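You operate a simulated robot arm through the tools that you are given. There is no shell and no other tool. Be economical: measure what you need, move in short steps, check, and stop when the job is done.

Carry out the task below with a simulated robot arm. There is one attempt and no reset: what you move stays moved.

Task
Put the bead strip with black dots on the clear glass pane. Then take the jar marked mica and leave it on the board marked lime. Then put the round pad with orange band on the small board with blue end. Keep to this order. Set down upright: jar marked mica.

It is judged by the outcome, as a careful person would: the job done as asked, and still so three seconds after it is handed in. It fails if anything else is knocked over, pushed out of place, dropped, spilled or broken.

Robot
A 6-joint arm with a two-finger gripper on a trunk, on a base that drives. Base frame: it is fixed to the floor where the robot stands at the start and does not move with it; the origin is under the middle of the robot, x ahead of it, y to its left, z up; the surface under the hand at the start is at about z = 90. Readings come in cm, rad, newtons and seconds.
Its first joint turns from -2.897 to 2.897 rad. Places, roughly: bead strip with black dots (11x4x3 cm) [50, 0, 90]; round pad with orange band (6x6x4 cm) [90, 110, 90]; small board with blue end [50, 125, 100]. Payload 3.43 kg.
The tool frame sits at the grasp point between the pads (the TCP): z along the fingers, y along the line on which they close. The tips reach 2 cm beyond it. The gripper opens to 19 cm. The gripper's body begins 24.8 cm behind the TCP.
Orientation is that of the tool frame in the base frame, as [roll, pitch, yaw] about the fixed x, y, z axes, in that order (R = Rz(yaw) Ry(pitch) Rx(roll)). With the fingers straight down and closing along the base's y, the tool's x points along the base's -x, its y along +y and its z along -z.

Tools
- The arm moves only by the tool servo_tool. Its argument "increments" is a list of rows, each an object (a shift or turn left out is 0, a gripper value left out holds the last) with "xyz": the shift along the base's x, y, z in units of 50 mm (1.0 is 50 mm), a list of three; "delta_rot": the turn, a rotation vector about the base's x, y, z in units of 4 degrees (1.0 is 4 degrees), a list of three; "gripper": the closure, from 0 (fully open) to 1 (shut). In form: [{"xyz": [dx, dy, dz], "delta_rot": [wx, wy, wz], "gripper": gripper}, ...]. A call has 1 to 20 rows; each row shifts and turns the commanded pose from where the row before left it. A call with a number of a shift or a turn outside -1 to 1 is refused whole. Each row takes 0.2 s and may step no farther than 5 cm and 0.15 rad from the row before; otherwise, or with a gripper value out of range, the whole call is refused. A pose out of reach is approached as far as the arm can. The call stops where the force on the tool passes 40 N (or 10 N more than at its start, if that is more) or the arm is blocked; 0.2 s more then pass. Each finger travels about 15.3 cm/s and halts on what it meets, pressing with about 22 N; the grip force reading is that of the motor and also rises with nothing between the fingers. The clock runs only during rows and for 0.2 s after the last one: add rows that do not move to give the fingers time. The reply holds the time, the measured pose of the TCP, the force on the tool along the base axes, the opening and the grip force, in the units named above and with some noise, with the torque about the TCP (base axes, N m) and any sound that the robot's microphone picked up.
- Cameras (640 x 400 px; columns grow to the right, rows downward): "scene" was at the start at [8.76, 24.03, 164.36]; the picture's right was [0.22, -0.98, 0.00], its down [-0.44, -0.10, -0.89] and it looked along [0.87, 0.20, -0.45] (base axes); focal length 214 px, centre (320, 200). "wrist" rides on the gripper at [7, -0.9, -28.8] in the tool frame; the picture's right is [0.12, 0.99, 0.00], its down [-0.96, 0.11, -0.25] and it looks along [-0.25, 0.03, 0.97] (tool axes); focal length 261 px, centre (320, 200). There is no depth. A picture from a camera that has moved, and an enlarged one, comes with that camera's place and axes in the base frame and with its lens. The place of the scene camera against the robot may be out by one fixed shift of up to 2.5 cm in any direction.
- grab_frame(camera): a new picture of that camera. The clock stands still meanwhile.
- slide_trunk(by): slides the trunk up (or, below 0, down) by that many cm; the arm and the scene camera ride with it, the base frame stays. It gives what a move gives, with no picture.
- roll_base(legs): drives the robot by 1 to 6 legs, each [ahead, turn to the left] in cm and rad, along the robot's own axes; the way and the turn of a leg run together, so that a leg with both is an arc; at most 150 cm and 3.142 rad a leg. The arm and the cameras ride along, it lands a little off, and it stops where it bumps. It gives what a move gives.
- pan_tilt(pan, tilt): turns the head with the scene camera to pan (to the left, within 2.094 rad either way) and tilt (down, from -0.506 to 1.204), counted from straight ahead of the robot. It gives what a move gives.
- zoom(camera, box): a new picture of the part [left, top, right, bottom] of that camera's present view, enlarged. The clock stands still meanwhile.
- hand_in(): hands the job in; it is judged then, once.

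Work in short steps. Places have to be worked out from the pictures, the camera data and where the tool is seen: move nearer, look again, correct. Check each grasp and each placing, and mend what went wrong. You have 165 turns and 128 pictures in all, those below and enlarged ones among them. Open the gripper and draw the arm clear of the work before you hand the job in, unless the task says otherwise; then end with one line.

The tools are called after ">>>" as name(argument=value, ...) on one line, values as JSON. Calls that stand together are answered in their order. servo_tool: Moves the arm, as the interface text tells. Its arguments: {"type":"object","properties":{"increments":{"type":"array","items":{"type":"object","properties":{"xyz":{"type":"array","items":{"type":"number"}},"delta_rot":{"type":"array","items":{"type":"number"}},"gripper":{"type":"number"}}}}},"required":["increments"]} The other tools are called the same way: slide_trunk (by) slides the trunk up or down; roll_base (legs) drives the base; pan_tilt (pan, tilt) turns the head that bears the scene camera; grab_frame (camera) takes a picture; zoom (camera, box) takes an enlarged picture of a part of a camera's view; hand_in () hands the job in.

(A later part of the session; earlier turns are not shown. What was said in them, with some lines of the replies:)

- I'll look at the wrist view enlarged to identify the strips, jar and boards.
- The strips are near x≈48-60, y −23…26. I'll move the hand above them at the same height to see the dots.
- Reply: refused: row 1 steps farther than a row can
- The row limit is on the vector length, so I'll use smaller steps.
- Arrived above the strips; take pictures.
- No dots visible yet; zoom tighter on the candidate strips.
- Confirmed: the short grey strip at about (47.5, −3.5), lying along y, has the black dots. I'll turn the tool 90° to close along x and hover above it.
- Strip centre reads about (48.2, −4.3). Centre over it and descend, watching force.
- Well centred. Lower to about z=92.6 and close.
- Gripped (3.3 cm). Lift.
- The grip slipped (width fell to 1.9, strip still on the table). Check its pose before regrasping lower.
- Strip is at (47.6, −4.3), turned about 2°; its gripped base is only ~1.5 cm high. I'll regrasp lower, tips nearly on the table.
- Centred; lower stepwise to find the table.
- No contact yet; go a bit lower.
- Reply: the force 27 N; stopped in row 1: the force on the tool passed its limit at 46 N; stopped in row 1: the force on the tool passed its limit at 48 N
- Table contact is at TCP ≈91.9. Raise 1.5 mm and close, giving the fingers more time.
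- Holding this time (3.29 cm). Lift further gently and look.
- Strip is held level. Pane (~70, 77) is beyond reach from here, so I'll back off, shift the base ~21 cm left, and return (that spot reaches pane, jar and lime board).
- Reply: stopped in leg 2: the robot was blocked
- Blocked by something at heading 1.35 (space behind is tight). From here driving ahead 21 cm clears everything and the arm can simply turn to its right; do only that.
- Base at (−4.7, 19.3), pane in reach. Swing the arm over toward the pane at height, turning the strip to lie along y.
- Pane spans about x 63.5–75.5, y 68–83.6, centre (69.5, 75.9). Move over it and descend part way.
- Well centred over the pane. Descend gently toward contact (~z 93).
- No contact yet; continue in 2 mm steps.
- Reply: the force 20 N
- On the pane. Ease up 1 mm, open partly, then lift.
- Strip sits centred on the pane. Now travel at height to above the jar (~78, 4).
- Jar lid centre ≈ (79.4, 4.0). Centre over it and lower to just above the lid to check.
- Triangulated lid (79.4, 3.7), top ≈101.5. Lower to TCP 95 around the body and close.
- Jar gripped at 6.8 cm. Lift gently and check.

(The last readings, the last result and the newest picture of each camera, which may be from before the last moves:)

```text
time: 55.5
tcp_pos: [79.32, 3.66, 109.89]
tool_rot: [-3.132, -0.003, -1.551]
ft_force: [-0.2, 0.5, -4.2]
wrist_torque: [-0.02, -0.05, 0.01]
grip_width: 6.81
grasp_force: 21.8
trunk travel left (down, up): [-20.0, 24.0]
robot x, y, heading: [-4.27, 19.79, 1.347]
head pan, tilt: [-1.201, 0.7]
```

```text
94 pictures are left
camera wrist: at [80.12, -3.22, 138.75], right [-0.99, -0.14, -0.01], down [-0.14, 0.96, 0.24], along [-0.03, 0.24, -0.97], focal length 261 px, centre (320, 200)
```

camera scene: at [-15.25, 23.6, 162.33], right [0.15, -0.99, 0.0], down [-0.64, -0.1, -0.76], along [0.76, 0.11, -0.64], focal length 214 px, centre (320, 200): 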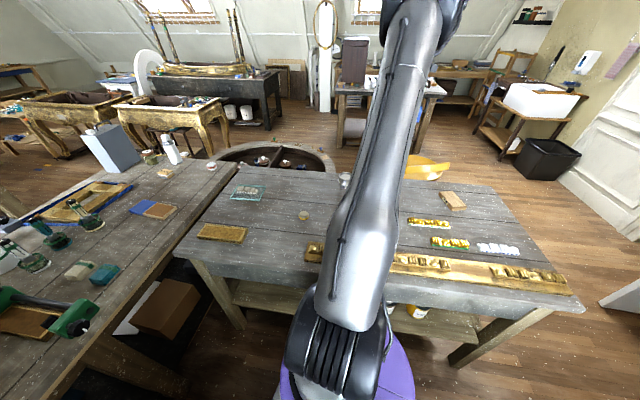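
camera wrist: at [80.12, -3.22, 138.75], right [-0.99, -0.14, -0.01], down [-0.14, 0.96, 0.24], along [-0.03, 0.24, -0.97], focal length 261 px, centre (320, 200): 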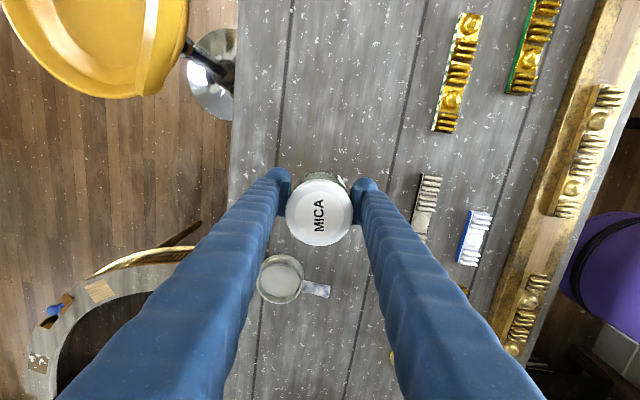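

Holding upright. Move toward the lime board (~76, −29).

>>> servo_tool(increments=[{"xyz": [-0.06, -0.6, 0.05]}, {"xyz": [-0.06, -0.6, 0.05]}, {"xyz": [-0.06, -0.6, 0.05]}, {"xyz": [-0.06, -0.6, 0.05]}, {"xyz": [-0.06, -0.6, 0]}, {"xyz": [-0.06, -0.6, 0]}, {"xyz": [-0.06, -0.6, 0]}, {"xyz": [-0.06, -0.6, 0]}, {"xyz": [-0.06, -0.6, 0]}, {"xyz": [-0.06, -0.6, 0]}, {}, {}])

>>> grab_frame(camera="wrist")

>>> grab_frame(camera="scene")

```text
time: 58.1
tcp_pos: [76.17, -26.14, 110.94]
tool_rot: [-3.133, -0.004, -1.551]
ft_force: [-0.8, 0.2, -3.5]
wrist_torque: [-0.04, -0.01, -0.02]
grip_width: 6.83
grasp_force: 21.7
trunk travel left (down, up): [-20.0, 24.0]
robot x, y, heading: [-4.64, 19.49, 1.353]
head pan, tilt: [-1.201, 0.7]
```

```text
93 pictures are left
camera wrist: at [77.1, -33.1, 139.72], right [-0.99, -0.14, -0.01], down [-0.14, 0.96, 0.24], along [-0.03, 0.24, -0.97], focal length 261 px, centre (320, 200)
```

wrist: 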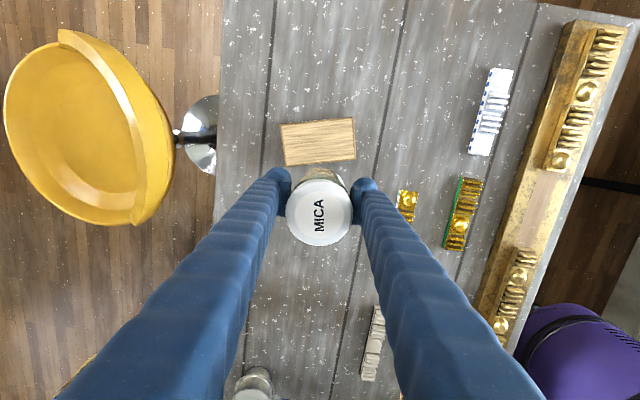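

```text
92 pictures are left
camera scene: at [-15.25, 23.53, 162.34], right [0.15, -0.99, 0.0], down [-0.64, -0.1, -0.76], along [0.76, 0.11, -0.64], focal length 214 px, centre (320, 200)
```

scene: 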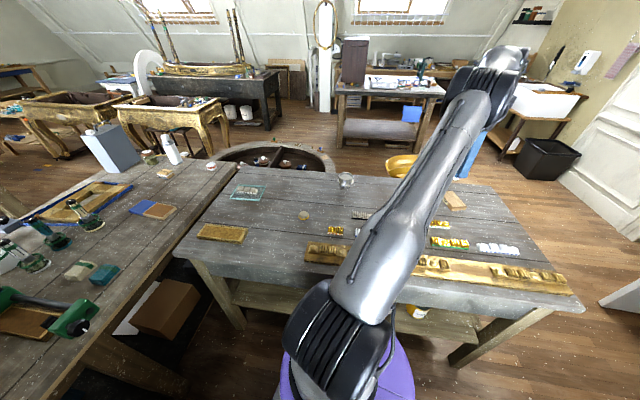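

Lime board spans x≈71–84, centre y≈−32. Move the jar over (76.3, −31.9), slightly on the near half for reach, and look.

>>> servo_tool(increments=[{"xyz": [0, -0.4, 0]}, {"xyz": [0, -0.4, 0]}, {"xyz": [0, -0.35, 0]}, {"xyz": [0, 0, -0.4]}, {"xyz": [0, 0, -0.4]}, {}, {}])

>>> grab_frame(camera="wrist")

>>> zoom(camera="scene", box=[420, 130, 520, 230])

```text
time: 59.7
tcp_pos: [76.05, -32.0, 106.87]
tool_rot: [-3.137, 0.002, -1.548]
ft_force: [0.4, -0.5, -3.9]
wrist_torque: [-0.03, 0.0, 0.0]
grip_width: 6.83
grasp_force: 21.9
out of reach, approached as far as the arm can: row 3, 5
trunk travel left (down, up): [-20.0, 24.0]
robot x, y, heading: [-4.17, 19.88, 1.351]
head pan, tilt: [-1.201, 0.7]
```

```text
91 pictures are left
camera wrist: at [77.11, -39.14, 135.66], right [-0.99, -0.14, 0.0], down [-0.14, 0.96, 0.25], along [-0.03, 0.25, -0.97], focal length 261 px, centre (320, 200)
```

wrist: 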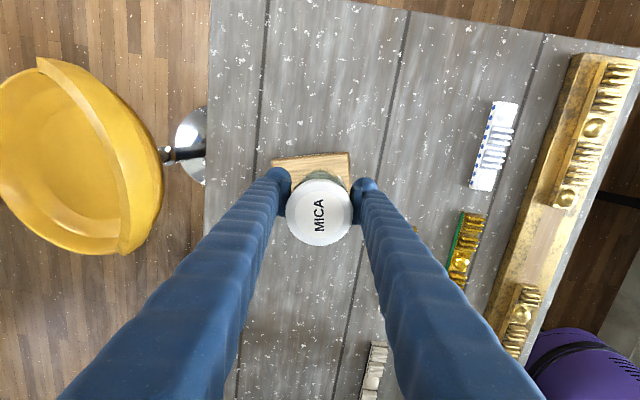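

```text
4.00 times, centred on (470, 180) of scene
camera zoom: at [-15.23, 23.51, 162.34], right [0.15, -0.99, 0.0], down [-0.64, -0.1, -0.76], along [0.76, 0.11, -0.64], focal length 858 px, centre (-280, 280)
```

zoom: 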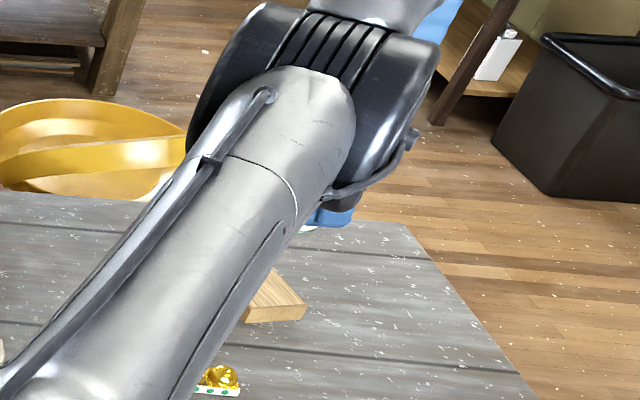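

Jar is over the board (y −35.2…−28.5, x 71.8–84.7). The arm is near its reach, so descend with the trunk, which moves the hand straight down.

>>> slide_trunk(by=-6)

>>> servo_tool(increments=[{"xyz": [0.1, 0, 0]}, {"xyz": [0.1, 0, 0]}, {}])

>>> grab_frame(camera="wrist")

```text
time: 60.7
tcp_pos: [76.14, -32.02, 100.92]
tool_rot: [-3.138, 0.0, -1.549]
ft_force: [-1.4, -0.5, -3.2]
wrist_torque: [-0.03, -0.02, 0.03]
grip_width: 6.8
grasp_force: 22.0
trunk travel left (down, up): [-14.0, 30.0]
robot x, y, heading: [-4.51, 19.15, 1.351]
head pan, tilt: [-1.201, 0.7]
```

```text
time: 61.5
tcp_pos: [76.78, -31.84, 100.73]
tool_rot: [-3.138, 0.0, -1.549]
ft_force: [0.9, 0.9, -4.9]
wrist_torque: [-0.03, 0.07, 0.0]
grip_width: 6.81
grasp_force: 22.3
out of reach, approached as far as the arm can: row 2
trunk travel left (down, up): [-14.0, 30.0]
robot x, y, heading: [-4.68, 19.84, 1.349]
head pan, tilt: [-1.201, 0.7]
```

```text
89 pictures are left
camera wrist: at [77.69, -38.81, 129.43], right [-0.99, -0.14, 0.0], down [-0.14, 0.96, 0.25], along [-0.03, 0.25, -0.97], focal length 261 px, centre (320, 200)
```

wrist: 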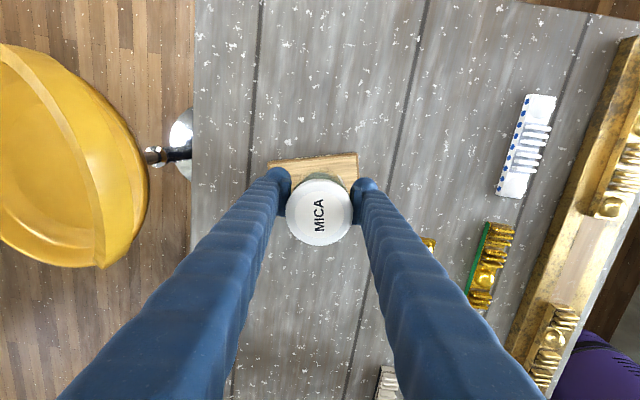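

Good alignment. Lower the trunk further in small steps watching force.

>>> slide_trunk(by=-2)

>>> zoom(camera="wrist", box=[240, 130, 400, 230])

>>> slide_trunk(by=-0.5)

```text
time: 62.2
tcp_pos: [76.55, -31.63, 98.82]
tool_rot: [-3.139, 0.0, -1.55]
ft_force: [0.7, 0.1, -3.4]
wrist_torque: [-0.03, -0.01, 0.03]
grip_width: 6.79
grasp_force: 22.2
trunk travel left (down, up): [-12.0, 32.0]
robot x, y, heading: [-4.4, 20.05, 1.35]
head pan, tilt: [-1.201, 0.7]
```

```text
4.00 times, centred on (320, 180) of wrist
camera zoom: at [77.63, -38.78, 127.55], right [-0.99, -0.14, 0.0], down [-0.14, 0.96, 0.25], along [-0.03, 0.25, -0.97], focal length 1043 px, centre (320, 280)
```

zoom: 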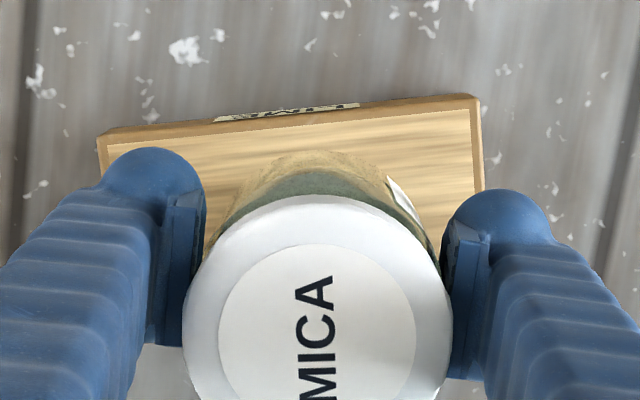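

```text
time: 62.7
tcp_pos: [76.72, -31.74, 98.21]
tool_rot: [-3.137, 0.001, -1.55]
ft_force: [-0.5, 0.3, -3.0]
wrist_torque: [-0.04, -0.03, 0.04]
grip_width: 6.79
grasp_force: 22.1
trunk travel left (down, up): [-11.5, 32.5]
robot x, y, heading: [-4.35, 19.42, 1.356]
head pan, tilt: [-1.201, 0.7]
```

Nearly down; nudge 3 mm toward −y and continue lowering.

>>> servo_tool(increments=[{"xyz": [-0.04, -0.06, 0]}, {}])

>>> slide_trunk(by=-0.3)

>>> slide_trunk(by=-0.3)

```text
time: 63.3
tcp_pos: [76.43, -31.95, 98.25]
tool_rot: [-3.138, -0.002, -1.552]
ft_force: [-0.7, -0.2, -4.3]
wrist_torque: [-0.03, 0.0, 0.01]
grip_width: 6.82
grasp_force: 21.9
trunk travel left (down, up): [-11.5, 32.5]
robot x, y, heading: [-4.25, 20.01, 1.349]
head pan, tilt: [-1.201, 0.7]
```

```text
time: 63.8
tcp_pos: [76.37, -32.05, 97.88]
tool_rot: [-3.139, -0.001, -1.55]
ft_force: [0.6, 0.5, -3.5]
wrist_torque: [-0.02, -0.02, -0.03]
grip_width: 6.76
grasp_force: 22.1
trunk travel left (down, up): [-11.2, 32.8]
robot x, y, heading: [-4.22, 19.6, 1.348]
head pan, tilt: [-1.201, 0.7]
```

```text
time: 64.3
tcp_pos: [76.47, -31.9, 97.62]
tool_rot: [-3.137, 0.0, -1.55]
ft_force: [0.1, 0.4, -4.5]
wrist_torque: [-0.05, 0.01, 0.0]
grip_width: 6.78
grasp_force: 21.2
trunk travel left (down, up): [-10.9, 33.1]
robot x, y, heading: [-4.29, 19.54, 1.348]
head pan, tilt: [-1.201, 0.7]
```

Still no contact; continue 3 mm steps.

>>> slide_trunk(by=-0.3)

>>> slide_trunk(by=-0.2)

>>> slide_trunk(by=-0.2)

```text
time: 64.9
tcp_pos: [76.48, -32.03, 97.51]
tool_rot: [-3.136, 0.0, -1.551]
ft_force: [0.3, 0.1, 6.8]
wrist_torque: [-0.23, -0.01, -0.02]
grip_width: 6.8
grasp_force: 22.6
trunk travel left (down, up): [-10.6, 33.4]
robot x, y, heading: [-4.21, 19.49, 1.35]
head pan, tilt: [-1.201, 0.7]
```

```text
time: 65.4
tcp_pos: [76.4, -32.03, 97.34]
tool_rot: [-3.137, -0.001, -1.549]
ft_force: [2.5, 0.2, 16.3]
wrist_torque: [0.07, 0.0, -0.18]
grip_width: 6.82
grasp_force: 22.0
trunk travel left (down, up): [-10.4, 33.6]
robot x, y, heading: [-4.31, 19.71, 1.349]
head pan, tilt: [-1.201, 0.7]
```

```text
time: 65.9
tcp_pos: [76.39, -31.95, 97.03]
tool_rot: [-3.135, 0.0, -1.55]
ft_force: [2.6, -0.9, 15.0]
wrist_torque: [0.07, -0.01, -0.03]
grip_width: 6.8
grasp_force: 21.7
trunk travel left (down, up): [-10.2, 33.8]
robot x, y, heading: [-4.66, 19.77, 1.347]
head pan, tilt: [-1.201, 0.7]
```

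On the board. Relieve pressure and open gradually.

>>> slide_trunk(by=0.2)

>>> servo_tool(increments=[{"gripper": 0.62}, {"gripper": 0.6}, {"gripper": 0.55}, {"gripper": 0.5}, {"gripper": 0.45}, {}])

>>> grab_frame(camera="wrist")

```text
time: 66.4
tcp_pos: [76.4, -31.97, 97.0]
tool_rot: [-3.14, 0.001, -1.551]
ft_force: [1.6, 0.7, 3.0]
wrist_torque: [-0.06, -0.09, 0.01]
grip_width: 6.78
grasp_force: 22.1
trunk travel left (down, up): [-10.4, 33.6]
robot x, y, heading: [-4.67, 19.68, 1.346]
head pan, tilt: [-1.201, 0.7]
```

```text
time: 67.8
tcp_pos: [76.41, -31.9, 97.24]
tool_rot: [-3.139, -0.001, -1.551]
ft_force: [-0.3, 1.1, -0.2]
wrist_torque: [0.01, -0.02, 0.01]
grip_width: 10.46
grasp_force: 0.0
trunk travel left (down, up): [-10.4, 33.6]
robot x, y, heading: [-4.5, 19.62, 1.348]
head pan, tilt: [-1.201, 0.7]
```

```text
87 pictures are left
camera wrist: at [77.41, -39.05, 125.94], right [-0.99, -0.14, 0.0], down [-0.14, 0.96, 0.25], along [-0.03, 0.25, -0.97], focal length 261 px, centre (320, 200)
```

wrist: 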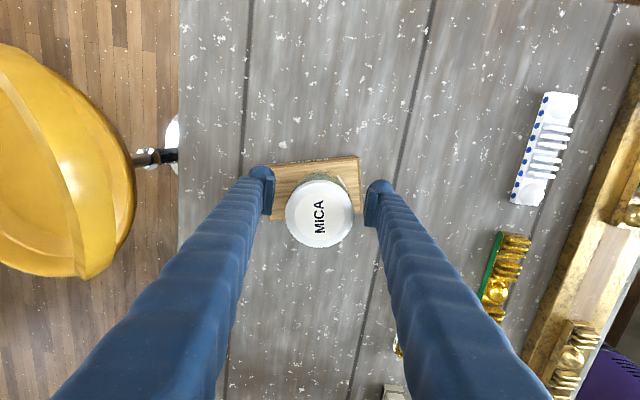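

Jar released upright. Raise the trunk to clear it, then check.

>>> slide_trunk(by=18)

>>> grab_frame(camera="wrist")

```text
time: 69.8
tcp_pos: [76.45, -32.11, 115.1]
tool_rot: [-3.137, -0.001, -1.548]
ft_force: [0.9, 0.6, -0.6]
wrist_torque: [0.0, -0.02, 0.01]
grip_width: 10.42
grasp_force: 0.1
trunk travel left (down, up): [-28.4, 15.6]
robot x, y, heading: [-4.57, 19.72, 1.35]
head pan, tilt: [-1.201, 0.7]
```

```text
86 pictures are left
camera wrist: at [77.42, -39.07, 143.88], right [-0.99, -0.14, 0.0], down [-0.14, 0.96, 0.25], along [-0.03, 0.25, -0.97], focal length 261 px, centre (320, 200)
```

wrist: 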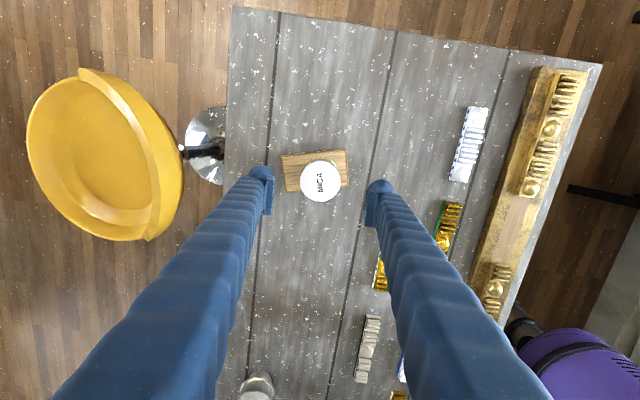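

Jar is centred on the lime board. Now retract the arm over the main table and look around the second table for driving space.

>>> servo_tool(increments=[{"xyz": [-0.3, 0.9, 0.1], "gripper": 0.5}, {"xyz": [-0.3, 0.9, 0.1]}, {"xyz": [-0.3, 0.9, 0.1]}, {"xyz": [-0.3, 0.9, 0.1]}, {"xyz": [-0.3, 0.9, 0.1]}, {"xyz": [-0.3, 0.9, 0.1]}, {"xyz": [-0.3, 0.9, 0]}, {"xyz": [-0.3, 0.9, 0]}, {"xyz": [-0.3, 0.9, 0]}, {"xyz": [-0.3, 0.9, 0]}, {"xyz": [-0.3, 0.9, 0]}, {"xyz": [-0.3, 0.9, 0]}, {"xyz": [-0.3, 0.9, 0]}, {"xyz": [-0.3, 0.9, 0]}, {"xyz": [-0.3, 0.9, 0]}, {"xyz": [-0.3, 0.9, 0]}, {"xyz": [-0.3, 0.9, 0]}, {"xyz": [-0.3, 0.9, 0]}, {}])

>>> pan_tilt(pan=0.1, tilt=0.9)

>>> grab_frame(camera="scene")

>>> grab_frame(camera="wrist")

```text
time: 73.8
tcp_pos: [49.37, 49.16, 118.44]
tool_rot: [-3.139, 0.0, -1.55]
ft_force: [-0.7, -0.2, -0.4]
wrist_torque: [0.01, -0.06, 0.0]
grip_width: 9.49
grasp_force: 0.2
trunk travel left (down, up): [-28.4, 15.6]
robot x, y, heading: [-4.57, 19.58, 1.35]
head pan, tilt: [-1.201, 0.7]
```

```text
time: 75.3
tcp_pos: [49.56, 49.16, 118.38]
tool_rot: [-3.138, -0.002, -1.549]
ft_force: [-0.1, -0.3, -0.1]
wrist_torque: [-0.01, 0.01, 0.01]
grip_width: 9.49
grasp_force: 0.0
trunk travel left (down, up): [-28.4, 15.6]
robot x, y, heading: [-4.28, 20.1, 1.353]
head pan, tilt: [0.099, 0.901]
```

```text
85 pictures are left
camera scene: at [-22.73, 29.89, 169.12], right [0.99, -0.12, 0.0], down [-0.1, -0.78, -0.62], along [0.08, 0.62, -0.78], focal length 214 px, centre (320, 200)
```

scene: 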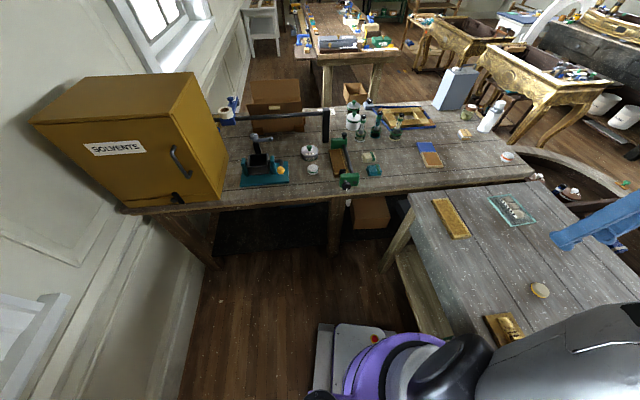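

```text
84 pictures are left
camera wrist: at [50.46, 42.1, 147.13], right [-0.99, -0.14, 0.0], down [-0.14, 0.96, 0.25], along [-0.03, 0.24, -0.97], focal length 261 px, centre (320, 200)
```

wrist: 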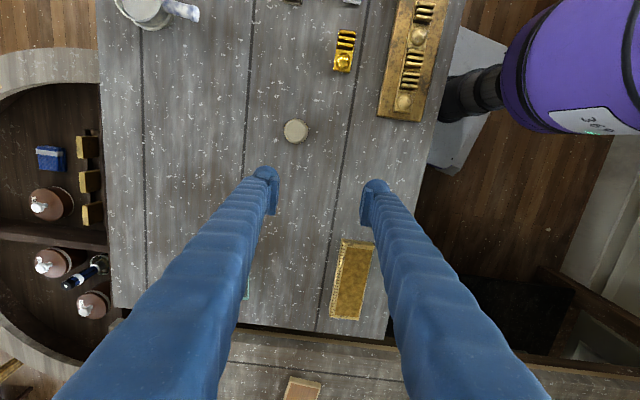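

The gap toward the second table is clear: its edge is y≈92 with a leg near (0, 105), and the main table leg near (37, 86). Drive ahead in stages.

>>> roll_base(legs=[[28, 0]])

>>> grab_frame(camera="scene")

>>> grab_frame(camera="wrist")

```text
time: 77.8
tcp_pos: [55.48, 76.56, 118.29]
tool_rot: [-3.139, -0.001, -1.548]
ft_force: [0.8, 0.7, 0.2]
wrist_torque: [-0.05, 0.04, 0.01]
grip_width: 9.51
grasp_force: 0.2
trunk travel left (down, up): [-28.4, 15.6]
robot x, y, heading: [1.83, 46.79, 1.354]
head pan, tilt: [0.099, 0.901]
```

```text
83 pictures are left
camera scene: at [-16.61, 57.27, 169.11], right [0.99, -0.12, 0.0], down [-0.09, -0.78, -0.62], along [0.07, 0.62, -0.78], focal length 214 px, centre (320, 200)
```

scene: 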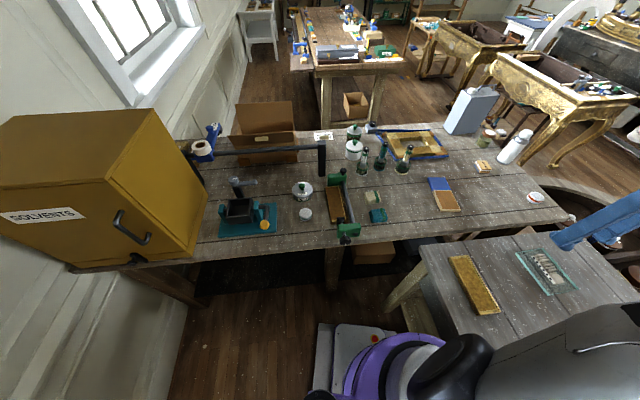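

```text
82 pictures are left
camera wrist: at [56.53, 69.71, 147.1], right [-0.99, -0.14, 0.0], down [-0.14, 0.96, 0.25], along [-0.03, 0.24, -0.97], focal length 261 px, centre (320, 200)
```

wrist: 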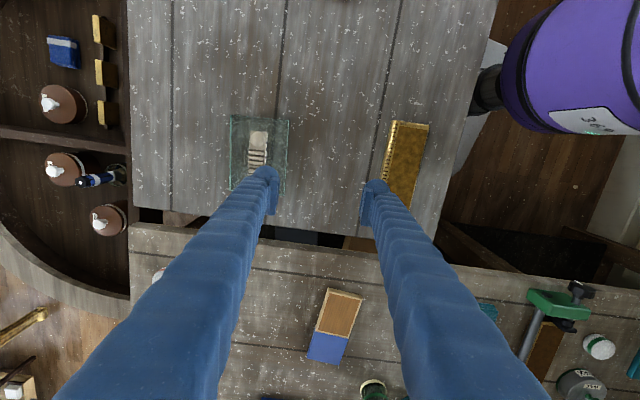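

Pad measures near (84–90, 105–108). Drive 14 cm further with a slight left turn to square up.

>>> roll_base(legs=[[13, 0.18]])

>>> grab_frame(camera="scene")

>>> grab_frame(camera="wrist")

```text
time: 79.3
tcp_pos: [51.13, 94.53, 118.41]
tool_rot: [-3.137, 0.001, -1.37]
ft_force: [-0.2, -1.1, 0.3]
wrist_torque: [0.16, -0.09, -0.02]
grip_width: 9.48
grasp_force: 0.1
trunk travel left (down, up): [-28.4, 15.6]
robot x, y, heading: [3.44, 56.11, 1.438]
head pan, tilt: [0.099, 0.901]
```

```text
81 pictures are left
camera scene: at [-15.78, 64.23, 169.16], right [1.0, -0.03, 0.0], down [-0.03, -0.78, -0.62], along [0.02, 0.62, -0.78], focal length 214 px, centre (320, 200)
```

scene: 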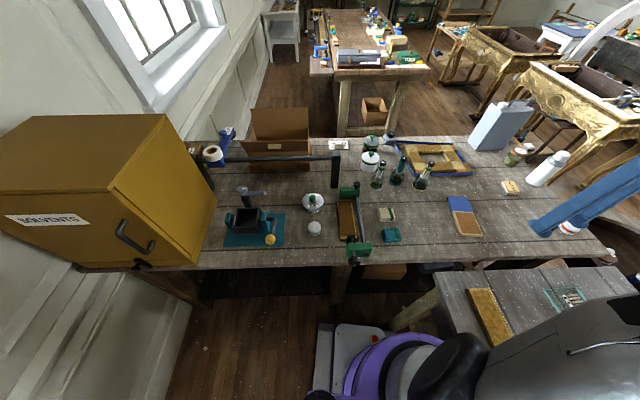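

```text
80 pictures are left
camera wrist: at [53.32, 87.69, 147.22], right [-0.95, -0.31, 0.0], down [-0.31, 0.92, 0.25], along [-0.07, 0.24, -0.97], focal length 261 px, centre (320, 200)
```

wrist: 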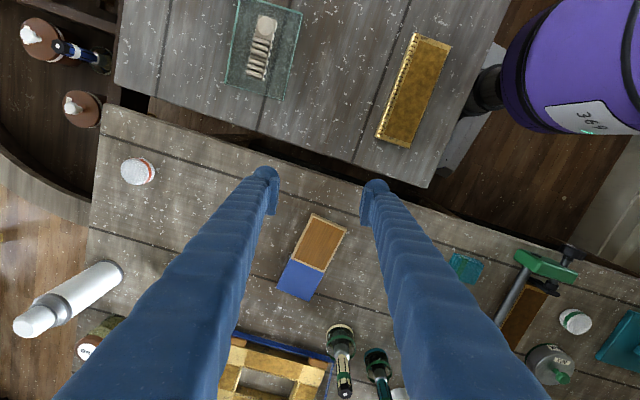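

Readings of heading and hand disagree a bit; take a settling reading.

>>> servo_tool(increments=[{}, {}, {}])

>>> grab_frame(camera="wrist")

>>> grab_frame(camera="scene")

```text
time: 80.1
tcp_pos: [50.92, 94.62, 118.56]
tool_rot: [-3.134, 0.0, -1.371]
ft_force: [-0.2, -0.5, 1.0]
wrist_torque: [0.01, -0.26, -0.02]
grip_width: 9.5
grasp_force: 0.1
trunk travel left (down, up): [-28.4, 15.6]
robot x, y, heading: [3.35, 56.28, 1.438]
head pan, tilt: [0.099, 0.901]
```

```text
79 pictures are left
camera wrist: at [53.05, 87.84, 147.35], right [-0.95, -0.31, -0.01], down [-0.3, 0.92, 0.25], along [-0.07, 0.24, -0.97], focal length 261 px, centre (320, 200)
```

wrist: 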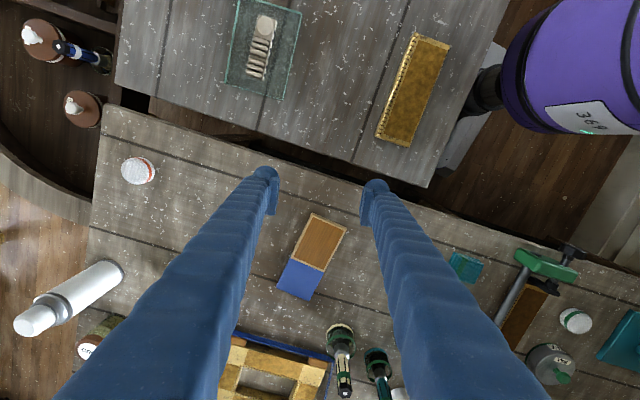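

```text
78 pictures are left
camera scene: at [-16.14, 64.52, 169.09], right [1.0, -0.03, 0.0], down [-0.03, -0.78, -0.62], along [0.02, 0.62, -0.78], focal length 214 px, centre (320, 200)
```

scene: 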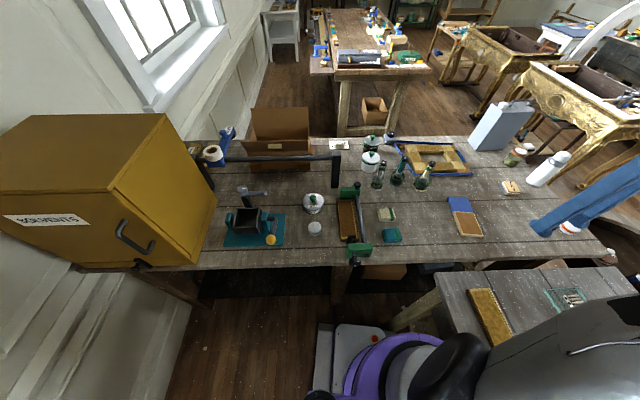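

Wrist view triangulation: small board centre ≈(46.8, 114, top z≈93.5), pad ≈(86, 106.5). Move toward the pad and look.

>>> servo_tool(increments=[{"xyz": [0.83, 0.24, 0]}, {"xyz": [0.83, 0.24, 0]}, {"xyz": [0.83, 0.24, 0]}, {"xyz": [0.83, 0.24, 0]}, {"xyz": [0.83, 0.24, 0]}, {"xyz": [0.83, 0.24, 0]}, {"xyz": [0.83, 0.24, -0.1]}, {"xyz": [0, 0, -0.8]}, {}, {}])

>>> grab_frame(camera="wrist")

```text
time: 82.3
tcp_pos: [80.16, 103.12, 114.11]
tool_rot: [-3.138, -0.001, -1.369]
ft_force: [-0.2, -1.1, 0.5]
wrist_torque: [-0.02, 0.02, 0.02]
grip_width: 9.49
grasp_force: 0.1
trunk travel left (down, up): [-28.4, 15.6]
robot x, y, heading: [3.38, 55.75, 1.441]
head pan, tilt: [0.099, 0.901]
```

```text
77 pictures are left
camera wrist: at [82.31, 96.24, 142.77], right [-0.95, -0.31, 0.0], down [-0.31, 0.92, 0.25], along [-0.07, 0.23, -0.97], focal length 261 px, centre (320, 200)
```

wrist: 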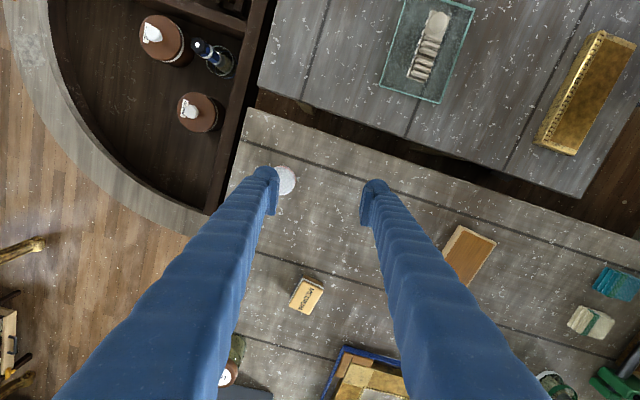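

Pad at about (86, 106). Centre over it.

>>> servo_tool(increments=[{"xyz": [0.6, 0.28, 0]}, {"xyz": [0.57, 0.28, 0]}, {"xyz": [0, 0, -0.8]}, {}, {}])

>>> grab_frame(camera="wrist")

```text
time: 83.5
tcp_pos: [85.83, 106.05, 110.03]
tool_rot: [-3.138, 0.0, -1.37]
ft_force: [0.3, 0.5, 0.8]
wrist_torque: [-0.02, -0.04, -0.01]
grip_width: 9.5
grasp_force: 0.1
trunk travel left (down, up): [-28.4, 15.6]
robot x, y, heading: [3.39, 56.07, 1.443]
head pan, tilt: [0.099, 0.901]
```

```text
76 pictures are left
camera wrist: at [88.16, 99.19, 138.73], right [-0.95, -0.31, 0.0], down [-0.31, 0.92, 0.25], along [-0.07, 0.24, -0.97], focal length 261 px, centre (320, 200)
```

wrist: 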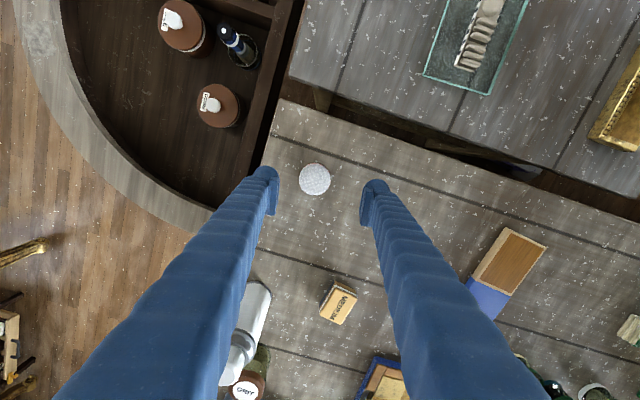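

Triangulated pad: (87.1, 107.0), top z≈93.3. Shift to it and lower with the trunk.

>>> servo_tool(increments=[{"xyz": [0.25, 0.2, 0]}, {}, {}])

>>> slide_trunk(by=-9)

>>> grab_frame(camera="wrist")

```text
time: 84.3
tcp_pos: [87.16, 107.0, 110.0]
tool_rot: [-3.135, 0.001, -1.371]
ft_force: [0.1, -0.3, 0.5]
wrist_torque: [0.02, -0.05, 0.03]
grip_width: 9.49
grasp_force: 0.1
trunk travel left (down, up): [-28.4, 15.6]
robot x, y, heading: [3.05, 56.06, 1.439]
head pan, tilt: [0.099, 0.901]
```

```text
time: 85.5
tcp_pos: [87.1, 107.07, 100.99]
tool_rot: [-3.139, -0.001, -1.371]
ft_force: [-0.9, -0.2, 0.8]
wrist_torque: [0.02, 0.0, -0.01]
grip_width: 9.5
grasp_force: 0.0
trunk travel left (down, up): [-19.4, 24.6]
robot x, y, heading: [3.16, 56.18, 1.437]
head pan, tilt: [0.099, 0.901]
```

```text
75 pictures are left
camera wrist: at [89.41, 100.24, 129.78], right [-0.95, -0.31, 0.0], down [-0.31, 0.92, 0.25], along [-0.07, 0.24, -0.97], focal length 261 px, centre (320, 200)
```

wrist: 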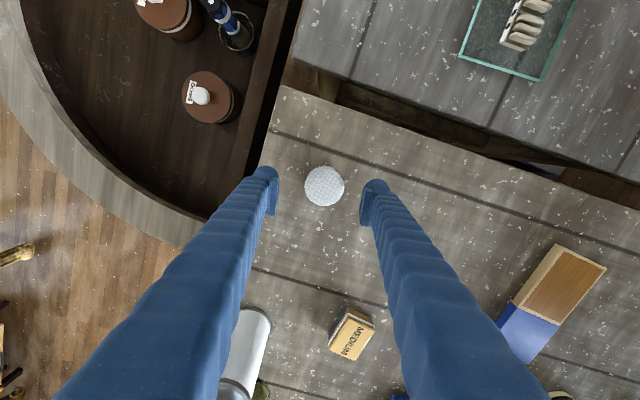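

Centred. Lower the trunk further.

>>> slide_trunk(by=-6.5)

>>> grab_frame(camera="wrist")

>>> slide_trunk(by=-1)

```text
time: 86.6
tcp_pos: [87.17, 106.97, 94.51]
tool_rot: [-3.137, 0.0, -1.372]
ft_force: [0.7, 0.3, 0.1]
wrist_torque: [-0.01, -0.04, -0.02]
grip_width: 9.5
grasp_force: 0.1
trunk travel left (down, up): [-12.9, 31.1]
robot x, y, heading: [2.84, 55.92, 1.437]
head pan, tilt: [0.099, 0.901]
```

```text
74 pictures are left
camera wrist: at [89.41, 100.25, 123.28], right [-0.95, -0.31, 0.0], down [-0.31, 0.92, 0.25], along [-0.07, 0.24, -0.97], focal length 261 px, centre (320, 200)
```

wrist: 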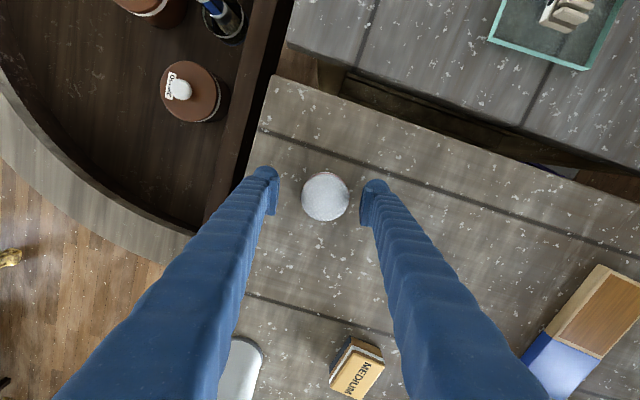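

```text
time: 87.2
tcp_pos: [87.21, 107.06, 93.87]
tool_rot: [-3.135, 0.001, -1.369]
ft_force: [2.2, 1.5, 22.5]
wrist_torque: [-0.26, 1.27, 0.0]
grip_width: 9.55
grasp_force: 0.2
trunk travel left (down, up): [-11.9, 32.1]
robot x, y, heading: [3.13, 56.31, 1.437]
head pan, tilt: [0.099, 0.901]
```

Fingers touched the table at TCP ≈94 (second table z≈92). Raise 0.9 and close on the pad.

>>> slide_trunk(by=0.9)

>>> servo_tool(increments=[{"gripper": 0.55}, {"gripper": 0.6}, {"gripper": 0.65}, {"gripper": 0.7}, {"gripper": 0.8}, {"gripper": 1.0}, {}, {}, {}])

>>> grab_frame(camera="wrist")

```text
time: 87.7
tcp_pos: [87.06, 106.93, 94.16]
tool_rot: [-3.141, -0.003, -1.369]
ft_force: [0.3, -0.2, -0.7]
wrist_torque: [-0.04, 0.04, 0.0]
grip_width: 9.47
grasp_force: 0.1
trunk travel left (down, up): [-12.8, 31.2]
robot x, y, heading: [2.75, 56.18, 1.438]
head pan, tilt: [0.099, 0.901]
```

```text
time: 89.7
tcp_pos: [87.3, 106.95, 94.31]
tool_rot: [-3.138, 0.0, -1.37]
ft_force: [0.0, 0.7, 0.1]
wrist_torque: [0.0, -0.05, 0.03]
grip_width: 5.14
grasp_force: 21.8
trunk travel left (down, up): [-12.8, 31.2]
robot x, y, heading: [3.38, 56.04, 1.438]
head pan, tilt: [0.099, 0.901]
```

```text
73 pictures are left
camera wrist: at [89.43, 100.27, 123.11], right [-0.95, -0.31, 0.0], down [-0.31, 0.92, 0.25], along [-0.07, 0.23, -0.97], focal length 261 px, centre (320, 200)
```

wrist: 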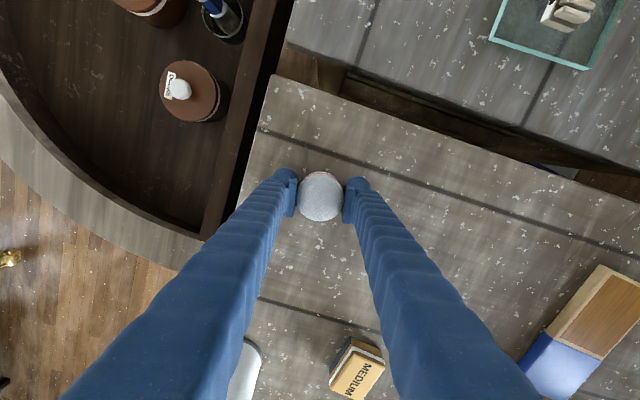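

Pad gripped (5.1 cm). Lift with the trunk and check the grip.

>>> slide_trunk(by=3)

>>> slide_trunk(by=12)

>>> grab_frame(camera="wrist")

```text
time: 90.5
tcp_pos: [87.25, 107.15, 97.25]
tool_rot: [-3.139, -0.003, -1.369]
ft_force: [-0.4, -0.6, -0.7]
wrist_torque: [-0.01, 0.03, 0.01]
grip_width: 5.15
grasp_force: 21.9
trunk travel left (down, up): [-15.8, 28.2]
robot x, y, heading: [3.18, 56.2, 1.433]
head pan, tilt: [0.099, 0.901]
```

```text
time: 92.0
tcp_pos: [87.25, 107.06, 109.16]
tool_rot: [-3.138, -0.001, -1.372]
ft_force: [0.0, 0.2, -0.6]
wrist_torque: [-0.01, 0.03, -0.03]
grip_width: 5.17
grasp_force: 22.1
trunk travel left (down, up): [-27.8, 16.2]
robot x, y, heading: [3.53, 56.07, 1.44]
head pan, tilt: [0.099, 0.901]
```

```text
72 pictures are left
camera wrist: at [89.45, 100.28, 138.05], right [-0.95, -0.31, 0.0], down [-0.31, 0.92, 0.25], along [-0.07, 0.23, -0.97], focal length 261 px, centre (320, 200)
```

wrist: 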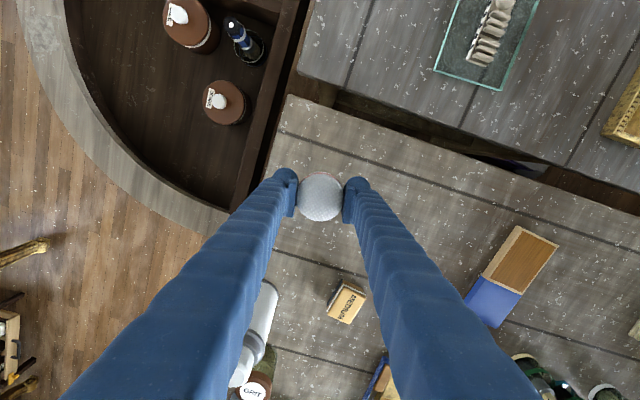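

Secure. Move to the small board with blue end (~46.8, 114).

>>> servo_tool(increments=[{"xyz": [-0.5, 0, 0.2]}, {"xyz": [-0.8, 0.1, 0]}, {"xyz": [-0.8, 0.1, 0]}, {"xyz": [-0.8, 0.1, 0]}, {"xyz": [-0.8, 0.1, 0]}, {"xyz": [-0.8, 0.1, 0]}, {"xyz": [-0.8, 0.1, 0]}, {"xyz": [-0.8, 0.1, 0]}, {"xyz": [-0.8, 0.1, 0]}, {"xyz": [-0.8, 0.1, 0]}, {}, {}])

>>> grab_frame(camera="wrist")

```text
time: 94.6
tcp_pos: [48.79, 111.47, 110.44]
tool_rot: [-3.137, 0.001, -1.371]
ft_force: [0.7, -0.3, 0.0]
wrist_torque: [0.03, 0.08, 0.0]
grip_width: 5.16
grasp_force: 22.1
trunk travel left (down, up): [-27.8, 16.2]
robot x, y, heading: [3.19, 56.19, 1.443]
head pan, tilt: [0.099, 0.901]
```

```text
71 pictures are left
camera wrist: at [51.07, 104.79, 139.18], right [-0.95, -0.31, 0.0], down [-0.3, 0.92, 0.25], along [-0.07, 0.23, -0.97], focal length 261 px, centre (320, 200)
```

wrist: 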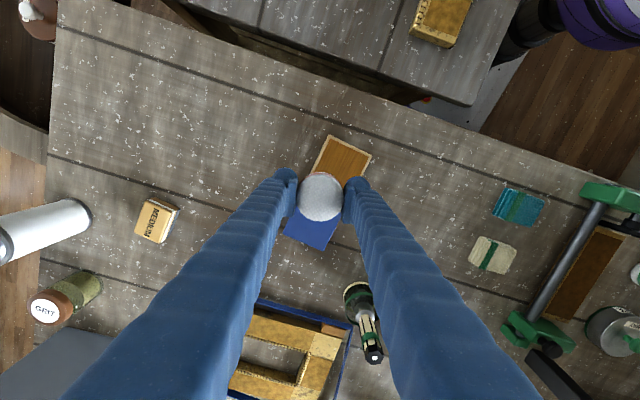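

Board centre ≈(46.9, 113.7). Centre over it and lower by trunk.

>>> servo_tool(increments=[{"xyz": [-0.19, 0.22, 0]}, {"xyz": [-0.19, 0.22, 0]}, {"xyz": [0, 0, -0.5]}, {"xyz": [0, 0, -0.5]}, {"xyz": [0, 0, -0.5]}, {"xyz": [0, 0, -0.5]}, {}, {}])

>>> grab_frame(camera="wrist")

```text
time: 96.4
tcp_pos: [46.58, 113.91, 100.44]
tool_rot: [-3.137, 0.001, -1.371]
ft_force: [-0.7, -0.6, 0.4]
wrist_torque: [0.05, -0.06, 0.01]
grip_width: 5.18
grasp_force: 21.9
trunk travel left (down, up): [-27.8, 16.2]
robot x, y, heading: [3.1, 55.97, 1.436]
head pan, tilt: [0.099, 0.901]
```

```text
70 pictures are left
camera wrist: at [48.81, 107.1, 129.05], right [-0.95, -0.31, 0.0], down [-0.31, 0.92, 0.25], along [-0.07, 0.24, -0.97], focal length 261 px, centre (320, 200)
```

wrist: 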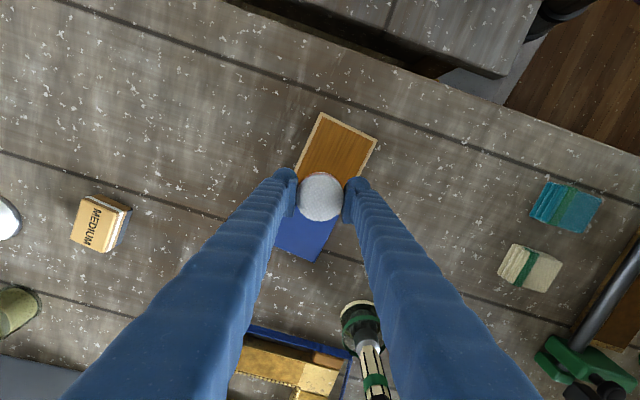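

Aligned. Lower in small steps to contact (expected TCP ≈95.7).

>>> servo_tool(increments=[{"xyz": [-0.02, 0.02, -0.4]}, {"xyz": [0, 0, -0.3]}, {"xyz": [0, 0, -0.1]}, {}])

>>> servo_tool(increments=[{"xyz": [0, 0, -0.06]}, {}])

>>> servo_tool(increments=[{"xyz": [0, 0, -0.06]}, {}])

```text
time: 97.4
tcp_pos: [46.74, 113.85, 96.31]
tool_rot: [-3.138, -0.001, -1.369]
ft_force: [-1.4, -0.5, 0.3]
wrist_torque: [-0.01, 0.02, -0.01]
grip_width: 5.17
grasp_force: 21.6
trunk travel left (down, up): [-27.8, 16.2]
robot x, y, heading: [3.28, 56.58, 1.44]
head pan, tilt: [0.099, 0.901]
```

```text
time: 98.0
tcp_pos: [46.81, 113.9, 96.07]
tool_rot: [-3.138, 0.001, -1.371]
ft_force: [0.7, 0.1, -1.3]
wrist_torque: [-0.04, -0.02, 0.02]
grip_width: 5.2
grasp_force: 21.6
trunk travel left (down, up): [-27.8, 16.2]
robot x, y, heading: [3.34, 56.23, 1.437]
head pan, tilt: [0.099, 0.901]
```

```text
time: 98.6
tcp_pos: [46.86, 113.75, 95.83]
tool_rot: [-3.138, 0.0, -1.371]
ft_force: [0.8, -1.2, 5.2]
wrist_torque: [-0.05, -0.03, -0.02]
grip_width: 5.19
grasp_force: 21.9
trunk travel left (down, up): [-27.8, 16.2]
robot x, y, heading: [3.39, 56.21, 1.44]
head pan, tilt: [0.099, 0.901]
```

Contact (5 N). Release gradually and lift straight up.

>>> servo_tool(increments=[{"gripper": 0.7}, {"gripper": 0.65}, {"gripper": 0.58}, {"gripper": 0.55}, {}, {"xyz": [0, 0, 0.3]}, {"xyz": [0, 0, 0.7]}, {"xyz": [0, 0, 0.9]}, {"xyz": [0, 0, 0.9]}, {"xyz": [0, 0, 0.9]}, {"xyz": [0, 0, 0.9]}, {}])

>>> grab_frame(camera="wrist")

>>> grab_frame(camera="scene")

```text
time: 101.2
tcp_pos: [46.55, 113.85, 118.67]
tool_rot: [-3.139, -0.001, -1.371]
ft_force: [0.1, -0.1, 0.2]
wrist_torque: [0.03, 0.01, 0.0]
grip_width: 8.54
grasp_force: 0.1
trunk travel left (down, up): [-27.8, 16.2]
robot x, y, heading: [3.21, 56.15, 1.441]
head pan, tilt: [0.099, 0.901]
```

```text
69 pictures are left
camera wrist: at [48.94, 107.03, 147.47], right [-0.95, -0.31, 0.0], down [-0.31, 0.92, 0.25], along [-0.07, 0.24, -0.97], focal length 261 px, centre (320, 200)
```

wrist: 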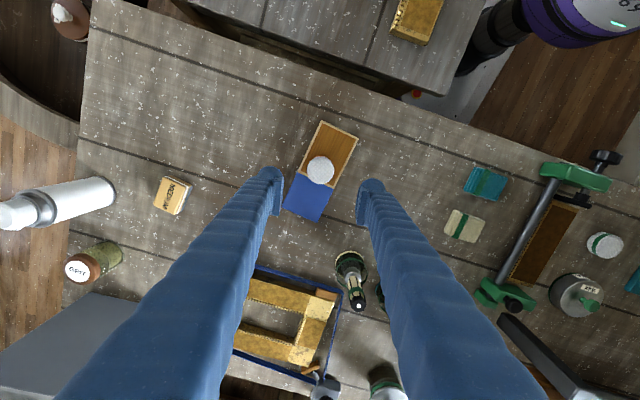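

```text
68 pictures are left
camera scene: at [-15.9, 64.52, 168.51], right [1.0, -0.03, 0.0], down [-0.03, -0.78, -0.62], along [0.02, 0.62, -0.78], focal length 214 px, centre (320, 200)
```

scene: 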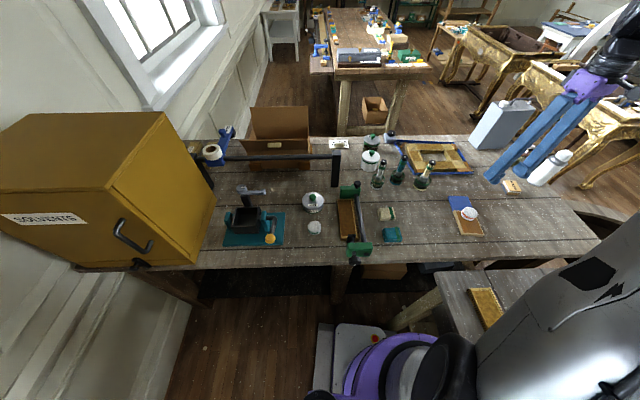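

Pad sits on the board. Raise and draw the arm back, then check the jar and pane.

>>> servo_tool(increments=[{"xyz": [0, 0, 0.7]}, {"xyz": [0, 0, 0.7]}, {"xyz": [0, -0.8, 0.2]}, {"xyz": [0, -0.8, 0.2]}, {"xyz": [0, -0.8, 0.2]}, {"xyz": [0, -0.8, 0.2]}, {"xyz": [0, -0.8, 0.2]}, {"xyz": [0, -0.8, 0]}, {}, {}])

>>> pan_tilt(pan=-1.5, tilt=0.7)

>>> grab_frame(camera="scene")

>>> grab_frame(camera="wrist")

```text
time: 103.4
tcp_pos: [46.45, 89.93, 130.66]
tool_rot: [-3.139, -0.002, -1.37]
ft_force: [0.6, -0.9, 0.3]
wrist_torque: [-0.1, -0.02, -0.02]
grip_width: 8.55
grasp_force: 0.1
trunk travel left (down, up): [-27.8, 16.2]
robot x, y, heading: [3.37, 56.01, 1.44]
head pan, tilt: [0.099, 0.901]
```

```text
time: 105.0
tcp_pos: [46.52, 89.93, 130.6]
tool_rot: [-3.139, -0.001, -1.369]
ft_force: [0.3, -0.7, 0.4]
wrist_torque: [-0.01, -0.02, 0.04]
grip_width: 8.55
grasp_force: 0.0
trunk travel left (down, up): [-27.8, 16.2]
robot x, y, heading: [3.41, 55.94, 1.437]
head pan, tilt: [-1.499, 0.7]
```

```text
67 pictures are left
camera scene: at [-7.65, 56.47, 170.13], right [-0.06, -1.0, 0.0], down [-0.64, 0.04, -0.76], along [0.76, -0.05, -0.64], focal length 214 px, centre (320, 200)
```

scene: 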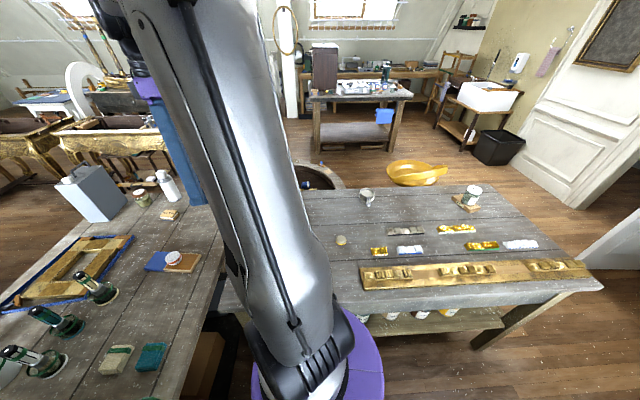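

```text
66 pictures are left
camera wrist: at [48.71, 83.14, 159.42], right [-0.95, -0.31, 0.0], down [-0.31, 0.92, 0.25], along [-0.07, 0.24, -0.97], focal length 261 px, centre (320, 200)
```

wrist: 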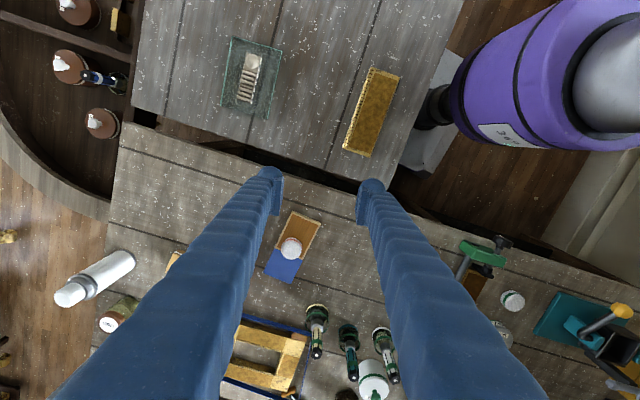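

A zoom confirms the jar before handing in.

>>> zoom(camera="scene", box=[420, 170, 520, 232])

>>> zoom(camera="wrist", box=[220, 190, 360, 290])

```text
6.40 times, centred on (470, 201) of scene
camera zoom: at [-7.65, 56.47, 170.13], right [-0.06, -1.0, 0.0], down [-0.64, 0.04, -0.76], along [0.76, -0.05, -0.64], focal length 1373 px, centre (-640, 194)
```

zoom: 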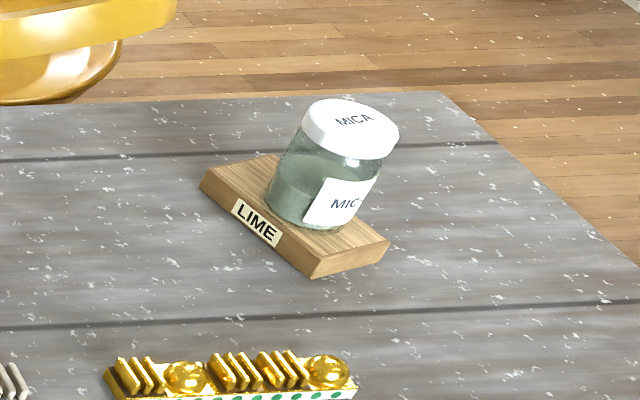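

```text
4.00 times, centred on (290, 240) of wrist
camera zoom: at [48.71, 83.14, 159.42], right [-0.95, -0.31, 0.0], down [-0.31, 0.92, 0.25], along [-0.07, 0.24, -0.97], focal length 1043 px, centre (440, 40)
```

zoom: 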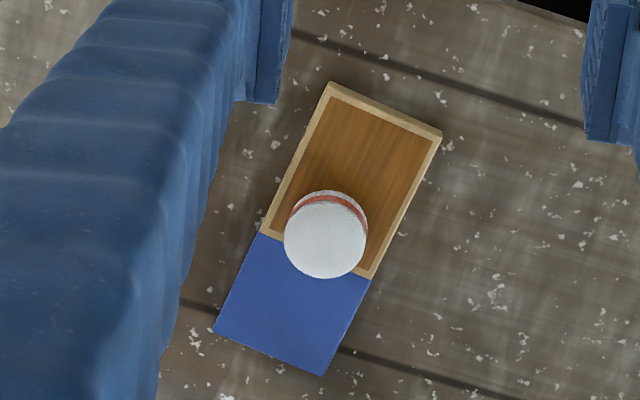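

All three items are in place: the strip on the pane, the jar upright on the lime board, and the pad on the small board. The gripper is open and the arm is clear, so I'm handing in.

>>> hand_in()

```text
The job is handed in.
```

The black-dot bead strip is on the glass pane, the mica jar stands upright on the lime board, and the orange-band pad is on the small board with the blue end, done in that order. In one turn the base was stopped by an obstacle I couldn't identify; nothing looked disturbed in the pictures I took afterwards.
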